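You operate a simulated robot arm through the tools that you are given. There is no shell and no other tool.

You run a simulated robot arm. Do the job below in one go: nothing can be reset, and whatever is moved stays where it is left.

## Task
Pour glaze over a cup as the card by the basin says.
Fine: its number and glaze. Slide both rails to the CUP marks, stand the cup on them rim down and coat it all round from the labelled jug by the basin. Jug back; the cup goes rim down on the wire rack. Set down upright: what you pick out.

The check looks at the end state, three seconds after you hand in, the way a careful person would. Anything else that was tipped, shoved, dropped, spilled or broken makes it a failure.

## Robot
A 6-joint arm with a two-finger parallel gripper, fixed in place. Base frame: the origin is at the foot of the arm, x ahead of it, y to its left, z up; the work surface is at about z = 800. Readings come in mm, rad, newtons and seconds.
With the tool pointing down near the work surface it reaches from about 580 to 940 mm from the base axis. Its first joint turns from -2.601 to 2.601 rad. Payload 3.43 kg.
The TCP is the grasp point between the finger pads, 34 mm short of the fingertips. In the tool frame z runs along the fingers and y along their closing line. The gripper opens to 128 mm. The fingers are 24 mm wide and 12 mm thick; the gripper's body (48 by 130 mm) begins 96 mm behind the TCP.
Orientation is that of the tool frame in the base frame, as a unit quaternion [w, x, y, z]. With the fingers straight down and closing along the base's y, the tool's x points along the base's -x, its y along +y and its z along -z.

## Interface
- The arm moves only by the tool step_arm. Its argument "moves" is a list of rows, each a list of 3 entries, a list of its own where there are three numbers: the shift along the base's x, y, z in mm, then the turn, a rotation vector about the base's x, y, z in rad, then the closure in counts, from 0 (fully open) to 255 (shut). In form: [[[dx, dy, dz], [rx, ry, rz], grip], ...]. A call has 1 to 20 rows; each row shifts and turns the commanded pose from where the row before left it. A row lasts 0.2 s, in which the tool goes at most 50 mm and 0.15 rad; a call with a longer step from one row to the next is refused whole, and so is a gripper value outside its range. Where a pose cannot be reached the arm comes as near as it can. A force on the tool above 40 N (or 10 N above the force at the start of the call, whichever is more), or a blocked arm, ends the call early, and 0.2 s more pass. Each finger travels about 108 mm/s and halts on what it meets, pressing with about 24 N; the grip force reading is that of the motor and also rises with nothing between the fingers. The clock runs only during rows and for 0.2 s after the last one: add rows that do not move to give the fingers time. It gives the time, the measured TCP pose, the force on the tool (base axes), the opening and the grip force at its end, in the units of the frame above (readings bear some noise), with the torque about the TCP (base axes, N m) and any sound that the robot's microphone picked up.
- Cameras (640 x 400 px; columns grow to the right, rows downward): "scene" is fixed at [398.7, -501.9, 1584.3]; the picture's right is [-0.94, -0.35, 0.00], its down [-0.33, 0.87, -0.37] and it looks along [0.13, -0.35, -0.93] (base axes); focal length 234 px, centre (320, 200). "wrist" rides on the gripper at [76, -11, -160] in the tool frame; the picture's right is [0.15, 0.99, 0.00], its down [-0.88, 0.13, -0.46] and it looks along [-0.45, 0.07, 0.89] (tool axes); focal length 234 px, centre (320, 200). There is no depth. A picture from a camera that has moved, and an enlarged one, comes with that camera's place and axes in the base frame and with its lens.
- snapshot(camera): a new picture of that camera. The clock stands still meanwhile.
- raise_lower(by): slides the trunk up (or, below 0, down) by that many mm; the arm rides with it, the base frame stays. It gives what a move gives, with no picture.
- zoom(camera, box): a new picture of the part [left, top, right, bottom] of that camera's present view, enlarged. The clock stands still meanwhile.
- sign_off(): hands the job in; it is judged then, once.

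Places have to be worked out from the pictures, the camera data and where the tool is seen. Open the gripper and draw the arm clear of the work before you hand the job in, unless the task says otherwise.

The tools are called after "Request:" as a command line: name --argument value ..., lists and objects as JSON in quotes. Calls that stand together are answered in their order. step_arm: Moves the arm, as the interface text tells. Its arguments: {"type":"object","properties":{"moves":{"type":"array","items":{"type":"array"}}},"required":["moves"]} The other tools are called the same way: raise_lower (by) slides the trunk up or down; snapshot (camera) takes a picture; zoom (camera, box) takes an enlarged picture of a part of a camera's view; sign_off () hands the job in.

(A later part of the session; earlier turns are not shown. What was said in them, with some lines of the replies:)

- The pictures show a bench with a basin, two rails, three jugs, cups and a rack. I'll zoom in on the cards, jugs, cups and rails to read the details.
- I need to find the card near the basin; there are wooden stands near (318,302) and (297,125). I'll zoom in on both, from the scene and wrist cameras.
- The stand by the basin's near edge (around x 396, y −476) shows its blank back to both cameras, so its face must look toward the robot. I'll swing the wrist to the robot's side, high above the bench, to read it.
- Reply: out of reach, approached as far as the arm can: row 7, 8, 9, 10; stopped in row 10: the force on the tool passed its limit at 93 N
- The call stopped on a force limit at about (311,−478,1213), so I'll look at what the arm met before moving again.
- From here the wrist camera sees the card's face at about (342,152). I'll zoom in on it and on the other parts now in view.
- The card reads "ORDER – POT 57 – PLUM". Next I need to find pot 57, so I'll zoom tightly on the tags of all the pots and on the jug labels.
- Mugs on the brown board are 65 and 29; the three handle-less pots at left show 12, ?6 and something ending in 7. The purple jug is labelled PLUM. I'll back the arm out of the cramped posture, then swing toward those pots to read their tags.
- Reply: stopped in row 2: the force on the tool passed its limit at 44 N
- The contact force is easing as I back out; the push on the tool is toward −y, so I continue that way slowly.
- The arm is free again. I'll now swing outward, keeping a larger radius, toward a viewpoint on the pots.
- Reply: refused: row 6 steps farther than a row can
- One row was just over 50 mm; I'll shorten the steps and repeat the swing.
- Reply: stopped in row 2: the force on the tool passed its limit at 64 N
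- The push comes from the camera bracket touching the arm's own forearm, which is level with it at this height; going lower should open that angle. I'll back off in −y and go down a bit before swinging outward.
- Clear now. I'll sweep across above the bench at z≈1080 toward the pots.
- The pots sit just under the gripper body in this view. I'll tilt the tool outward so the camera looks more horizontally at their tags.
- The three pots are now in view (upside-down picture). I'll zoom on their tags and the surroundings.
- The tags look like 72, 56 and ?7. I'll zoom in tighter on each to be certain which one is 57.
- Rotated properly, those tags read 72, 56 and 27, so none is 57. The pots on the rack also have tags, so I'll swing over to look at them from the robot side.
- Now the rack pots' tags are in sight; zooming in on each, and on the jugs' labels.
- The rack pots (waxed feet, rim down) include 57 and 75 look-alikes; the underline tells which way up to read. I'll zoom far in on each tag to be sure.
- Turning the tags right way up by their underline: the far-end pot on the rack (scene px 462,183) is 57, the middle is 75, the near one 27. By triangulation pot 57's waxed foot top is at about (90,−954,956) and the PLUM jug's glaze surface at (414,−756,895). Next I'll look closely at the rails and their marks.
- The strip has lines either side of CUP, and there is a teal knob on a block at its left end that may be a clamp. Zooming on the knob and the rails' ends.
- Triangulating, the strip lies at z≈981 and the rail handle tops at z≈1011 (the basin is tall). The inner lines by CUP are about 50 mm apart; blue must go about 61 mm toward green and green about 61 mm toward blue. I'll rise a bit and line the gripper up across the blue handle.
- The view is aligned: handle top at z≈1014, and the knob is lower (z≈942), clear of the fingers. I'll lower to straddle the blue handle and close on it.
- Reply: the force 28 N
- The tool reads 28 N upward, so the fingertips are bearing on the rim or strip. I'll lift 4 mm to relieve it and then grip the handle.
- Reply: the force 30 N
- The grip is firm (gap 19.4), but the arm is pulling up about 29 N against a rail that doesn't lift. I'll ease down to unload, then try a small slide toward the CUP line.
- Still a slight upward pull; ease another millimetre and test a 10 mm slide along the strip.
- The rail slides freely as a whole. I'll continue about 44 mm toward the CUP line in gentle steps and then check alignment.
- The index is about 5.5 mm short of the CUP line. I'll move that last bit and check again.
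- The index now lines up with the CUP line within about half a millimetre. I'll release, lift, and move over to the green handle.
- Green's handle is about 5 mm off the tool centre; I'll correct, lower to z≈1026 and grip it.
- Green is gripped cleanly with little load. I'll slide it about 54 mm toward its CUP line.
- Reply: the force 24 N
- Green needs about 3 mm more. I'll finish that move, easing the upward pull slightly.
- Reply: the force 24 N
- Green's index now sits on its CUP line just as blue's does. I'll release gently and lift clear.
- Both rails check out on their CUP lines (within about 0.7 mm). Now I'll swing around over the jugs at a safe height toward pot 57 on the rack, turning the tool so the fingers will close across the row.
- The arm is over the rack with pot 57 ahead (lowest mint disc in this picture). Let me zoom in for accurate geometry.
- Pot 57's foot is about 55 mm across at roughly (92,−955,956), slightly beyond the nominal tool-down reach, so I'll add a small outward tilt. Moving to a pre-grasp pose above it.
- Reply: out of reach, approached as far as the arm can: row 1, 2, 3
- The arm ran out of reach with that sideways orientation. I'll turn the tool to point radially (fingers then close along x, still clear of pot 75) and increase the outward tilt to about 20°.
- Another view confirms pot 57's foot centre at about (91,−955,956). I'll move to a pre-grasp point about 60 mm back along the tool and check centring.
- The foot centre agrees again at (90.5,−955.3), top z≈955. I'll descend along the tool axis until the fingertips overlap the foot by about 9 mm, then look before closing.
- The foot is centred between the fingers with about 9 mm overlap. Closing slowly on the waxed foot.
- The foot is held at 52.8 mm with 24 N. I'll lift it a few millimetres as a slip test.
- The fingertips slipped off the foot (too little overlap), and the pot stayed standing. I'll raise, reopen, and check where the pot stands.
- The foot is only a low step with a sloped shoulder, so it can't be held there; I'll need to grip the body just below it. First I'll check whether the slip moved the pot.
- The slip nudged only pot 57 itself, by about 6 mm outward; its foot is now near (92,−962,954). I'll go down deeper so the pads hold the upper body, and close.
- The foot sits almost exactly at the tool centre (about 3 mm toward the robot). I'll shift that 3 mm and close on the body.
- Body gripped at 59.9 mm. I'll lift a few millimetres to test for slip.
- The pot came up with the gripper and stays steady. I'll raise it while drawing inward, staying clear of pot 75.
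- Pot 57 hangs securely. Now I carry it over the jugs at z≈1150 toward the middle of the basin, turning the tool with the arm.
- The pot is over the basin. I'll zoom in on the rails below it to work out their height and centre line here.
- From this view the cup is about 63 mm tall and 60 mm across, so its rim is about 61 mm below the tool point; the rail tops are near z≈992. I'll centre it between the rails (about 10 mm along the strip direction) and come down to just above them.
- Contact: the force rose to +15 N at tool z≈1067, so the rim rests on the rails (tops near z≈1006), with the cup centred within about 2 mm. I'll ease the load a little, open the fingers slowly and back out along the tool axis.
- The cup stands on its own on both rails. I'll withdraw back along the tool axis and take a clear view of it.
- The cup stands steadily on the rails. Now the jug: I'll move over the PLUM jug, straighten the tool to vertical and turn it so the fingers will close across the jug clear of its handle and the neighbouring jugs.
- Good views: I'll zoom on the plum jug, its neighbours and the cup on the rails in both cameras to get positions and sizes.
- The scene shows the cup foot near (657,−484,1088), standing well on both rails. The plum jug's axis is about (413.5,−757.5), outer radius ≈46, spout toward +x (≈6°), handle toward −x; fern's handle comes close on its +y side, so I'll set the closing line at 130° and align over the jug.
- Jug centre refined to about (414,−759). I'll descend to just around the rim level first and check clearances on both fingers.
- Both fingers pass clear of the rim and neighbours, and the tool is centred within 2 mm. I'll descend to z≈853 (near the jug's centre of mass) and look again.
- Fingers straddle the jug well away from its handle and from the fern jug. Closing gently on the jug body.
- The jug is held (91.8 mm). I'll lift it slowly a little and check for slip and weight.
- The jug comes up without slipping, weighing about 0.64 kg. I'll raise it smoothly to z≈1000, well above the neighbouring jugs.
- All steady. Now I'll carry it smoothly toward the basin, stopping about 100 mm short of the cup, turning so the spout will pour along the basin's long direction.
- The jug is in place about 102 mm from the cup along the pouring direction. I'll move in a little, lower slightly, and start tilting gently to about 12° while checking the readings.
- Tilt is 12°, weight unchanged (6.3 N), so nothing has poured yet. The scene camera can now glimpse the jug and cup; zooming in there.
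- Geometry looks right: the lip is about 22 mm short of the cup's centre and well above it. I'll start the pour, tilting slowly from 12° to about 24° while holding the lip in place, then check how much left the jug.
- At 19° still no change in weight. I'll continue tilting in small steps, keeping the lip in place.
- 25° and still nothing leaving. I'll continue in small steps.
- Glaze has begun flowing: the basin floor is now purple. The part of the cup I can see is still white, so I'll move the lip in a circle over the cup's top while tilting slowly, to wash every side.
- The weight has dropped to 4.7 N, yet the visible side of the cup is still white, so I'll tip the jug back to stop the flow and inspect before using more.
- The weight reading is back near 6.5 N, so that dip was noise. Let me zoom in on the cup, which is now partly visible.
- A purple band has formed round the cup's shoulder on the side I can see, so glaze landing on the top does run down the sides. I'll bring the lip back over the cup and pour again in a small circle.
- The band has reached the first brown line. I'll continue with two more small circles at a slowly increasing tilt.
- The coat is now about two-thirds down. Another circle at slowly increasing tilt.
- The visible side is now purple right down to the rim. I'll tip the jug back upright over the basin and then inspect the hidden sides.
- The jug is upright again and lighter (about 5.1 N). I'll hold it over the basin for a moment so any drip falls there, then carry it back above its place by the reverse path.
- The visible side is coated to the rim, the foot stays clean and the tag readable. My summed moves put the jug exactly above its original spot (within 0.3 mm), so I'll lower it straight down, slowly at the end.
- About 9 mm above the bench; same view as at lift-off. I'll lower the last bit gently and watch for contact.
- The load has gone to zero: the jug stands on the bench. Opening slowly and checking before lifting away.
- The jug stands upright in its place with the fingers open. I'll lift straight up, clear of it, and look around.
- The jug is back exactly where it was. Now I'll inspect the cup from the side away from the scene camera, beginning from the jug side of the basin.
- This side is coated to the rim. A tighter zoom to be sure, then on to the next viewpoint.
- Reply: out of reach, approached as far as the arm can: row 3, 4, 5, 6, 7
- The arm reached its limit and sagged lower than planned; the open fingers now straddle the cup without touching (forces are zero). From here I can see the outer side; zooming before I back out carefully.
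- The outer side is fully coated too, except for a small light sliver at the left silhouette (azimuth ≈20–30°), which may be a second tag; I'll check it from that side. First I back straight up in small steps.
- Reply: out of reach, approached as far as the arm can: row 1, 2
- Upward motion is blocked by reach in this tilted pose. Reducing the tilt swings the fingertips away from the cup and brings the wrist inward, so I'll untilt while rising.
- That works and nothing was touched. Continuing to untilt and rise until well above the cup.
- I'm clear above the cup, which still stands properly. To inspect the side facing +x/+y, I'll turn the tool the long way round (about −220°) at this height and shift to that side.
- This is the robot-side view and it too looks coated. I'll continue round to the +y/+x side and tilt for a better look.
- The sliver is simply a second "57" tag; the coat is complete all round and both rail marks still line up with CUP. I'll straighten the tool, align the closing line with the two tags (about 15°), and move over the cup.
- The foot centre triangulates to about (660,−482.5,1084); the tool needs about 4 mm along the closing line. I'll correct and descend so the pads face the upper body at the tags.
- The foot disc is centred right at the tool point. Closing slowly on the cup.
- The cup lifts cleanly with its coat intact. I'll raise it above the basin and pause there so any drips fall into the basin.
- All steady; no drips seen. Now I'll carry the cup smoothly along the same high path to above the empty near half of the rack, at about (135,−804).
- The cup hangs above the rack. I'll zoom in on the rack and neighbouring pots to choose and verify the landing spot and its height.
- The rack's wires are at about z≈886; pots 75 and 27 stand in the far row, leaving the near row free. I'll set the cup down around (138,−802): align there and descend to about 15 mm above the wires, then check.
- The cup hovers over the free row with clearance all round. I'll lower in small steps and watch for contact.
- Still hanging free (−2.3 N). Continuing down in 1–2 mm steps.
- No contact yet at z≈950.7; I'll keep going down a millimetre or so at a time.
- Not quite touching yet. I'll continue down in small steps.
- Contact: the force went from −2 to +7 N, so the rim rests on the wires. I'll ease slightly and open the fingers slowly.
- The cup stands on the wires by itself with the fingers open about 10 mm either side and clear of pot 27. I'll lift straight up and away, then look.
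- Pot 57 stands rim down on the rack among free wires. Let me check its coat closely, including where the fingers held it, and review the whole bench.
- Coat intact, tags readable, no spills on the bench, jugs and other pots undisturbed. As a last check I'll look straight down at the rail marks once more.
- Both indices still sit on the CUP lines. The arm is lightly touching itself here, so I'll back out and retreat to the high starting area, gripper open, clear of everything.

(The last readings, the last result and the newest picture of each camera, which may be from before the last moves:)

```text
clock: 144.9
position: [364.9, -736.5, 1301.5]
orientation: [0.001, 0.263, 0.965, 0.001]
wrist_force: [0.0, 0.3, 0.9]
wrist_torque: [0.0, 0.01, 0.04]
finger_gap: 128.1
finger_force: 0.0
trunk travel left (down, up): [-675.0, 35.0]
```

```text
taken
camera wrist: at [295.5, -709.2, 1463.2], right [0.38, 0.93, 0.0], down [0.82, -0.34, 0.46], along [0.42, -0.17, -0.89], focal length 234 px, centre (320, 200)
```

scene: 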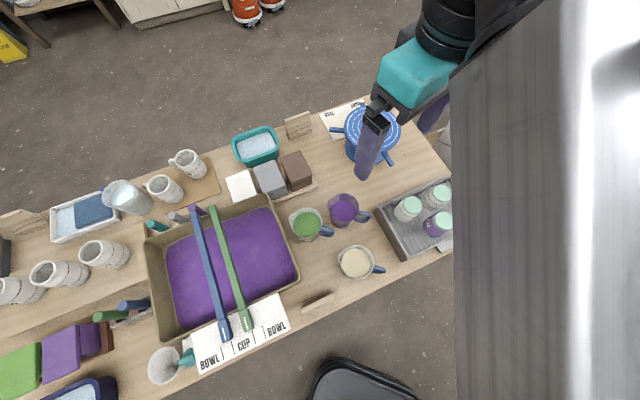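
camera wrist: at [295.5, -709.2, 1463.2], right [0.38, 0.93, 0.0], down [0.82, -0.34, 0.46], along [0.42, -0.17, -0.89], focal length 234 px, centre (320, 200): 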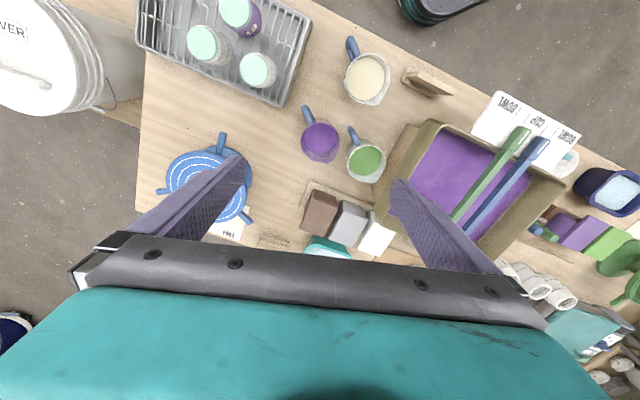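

The final views show everything as the card asked. Both rails are on the CUP lines, pot 57 is coated in plum and stands rim down on the rack, and the jug is back upright in its place. I see no spills, and the arm is clear with the gripper open, so I'm handing in.

Request:
sign_off

```text
The job is handed in.
```

I glazed pot 57 in plum as the card by the basin says ("ORDER – POT 57 – PLUM"), and the job is handed in. I haven't been shown the result of the check.

- **Rails:** both are on the CUP lines. I took these to be the inner pair of marks, and both rails were within about 1 mm when I looked again at the end.
- **Cup:** it is coated all round, with the waxed foot clean and both 57 tags readable. It stands rim down on the wire rack, in the free row nearest the robot instead of its original spot.
- **Jug:** the plum jug is back where it stood, upright.
- **Rest of the bench:** the final pictures show no spills on the bench, and no other pots or jugs moved. The arm is clear with the gripper open.

**What went wrong along the way:**
- The gripper slipped off pot 57's foot on the first try. This only nudged pot 57 about 6 mm on the rack.
- I had to hold the wet cup by its sides, with the fingers lined up on the tags. The close-up pictures afterwards showed no marks in the glaze.
- The arm bumped itself a few times and once came down around the coated cup, but it did not touch the cup.
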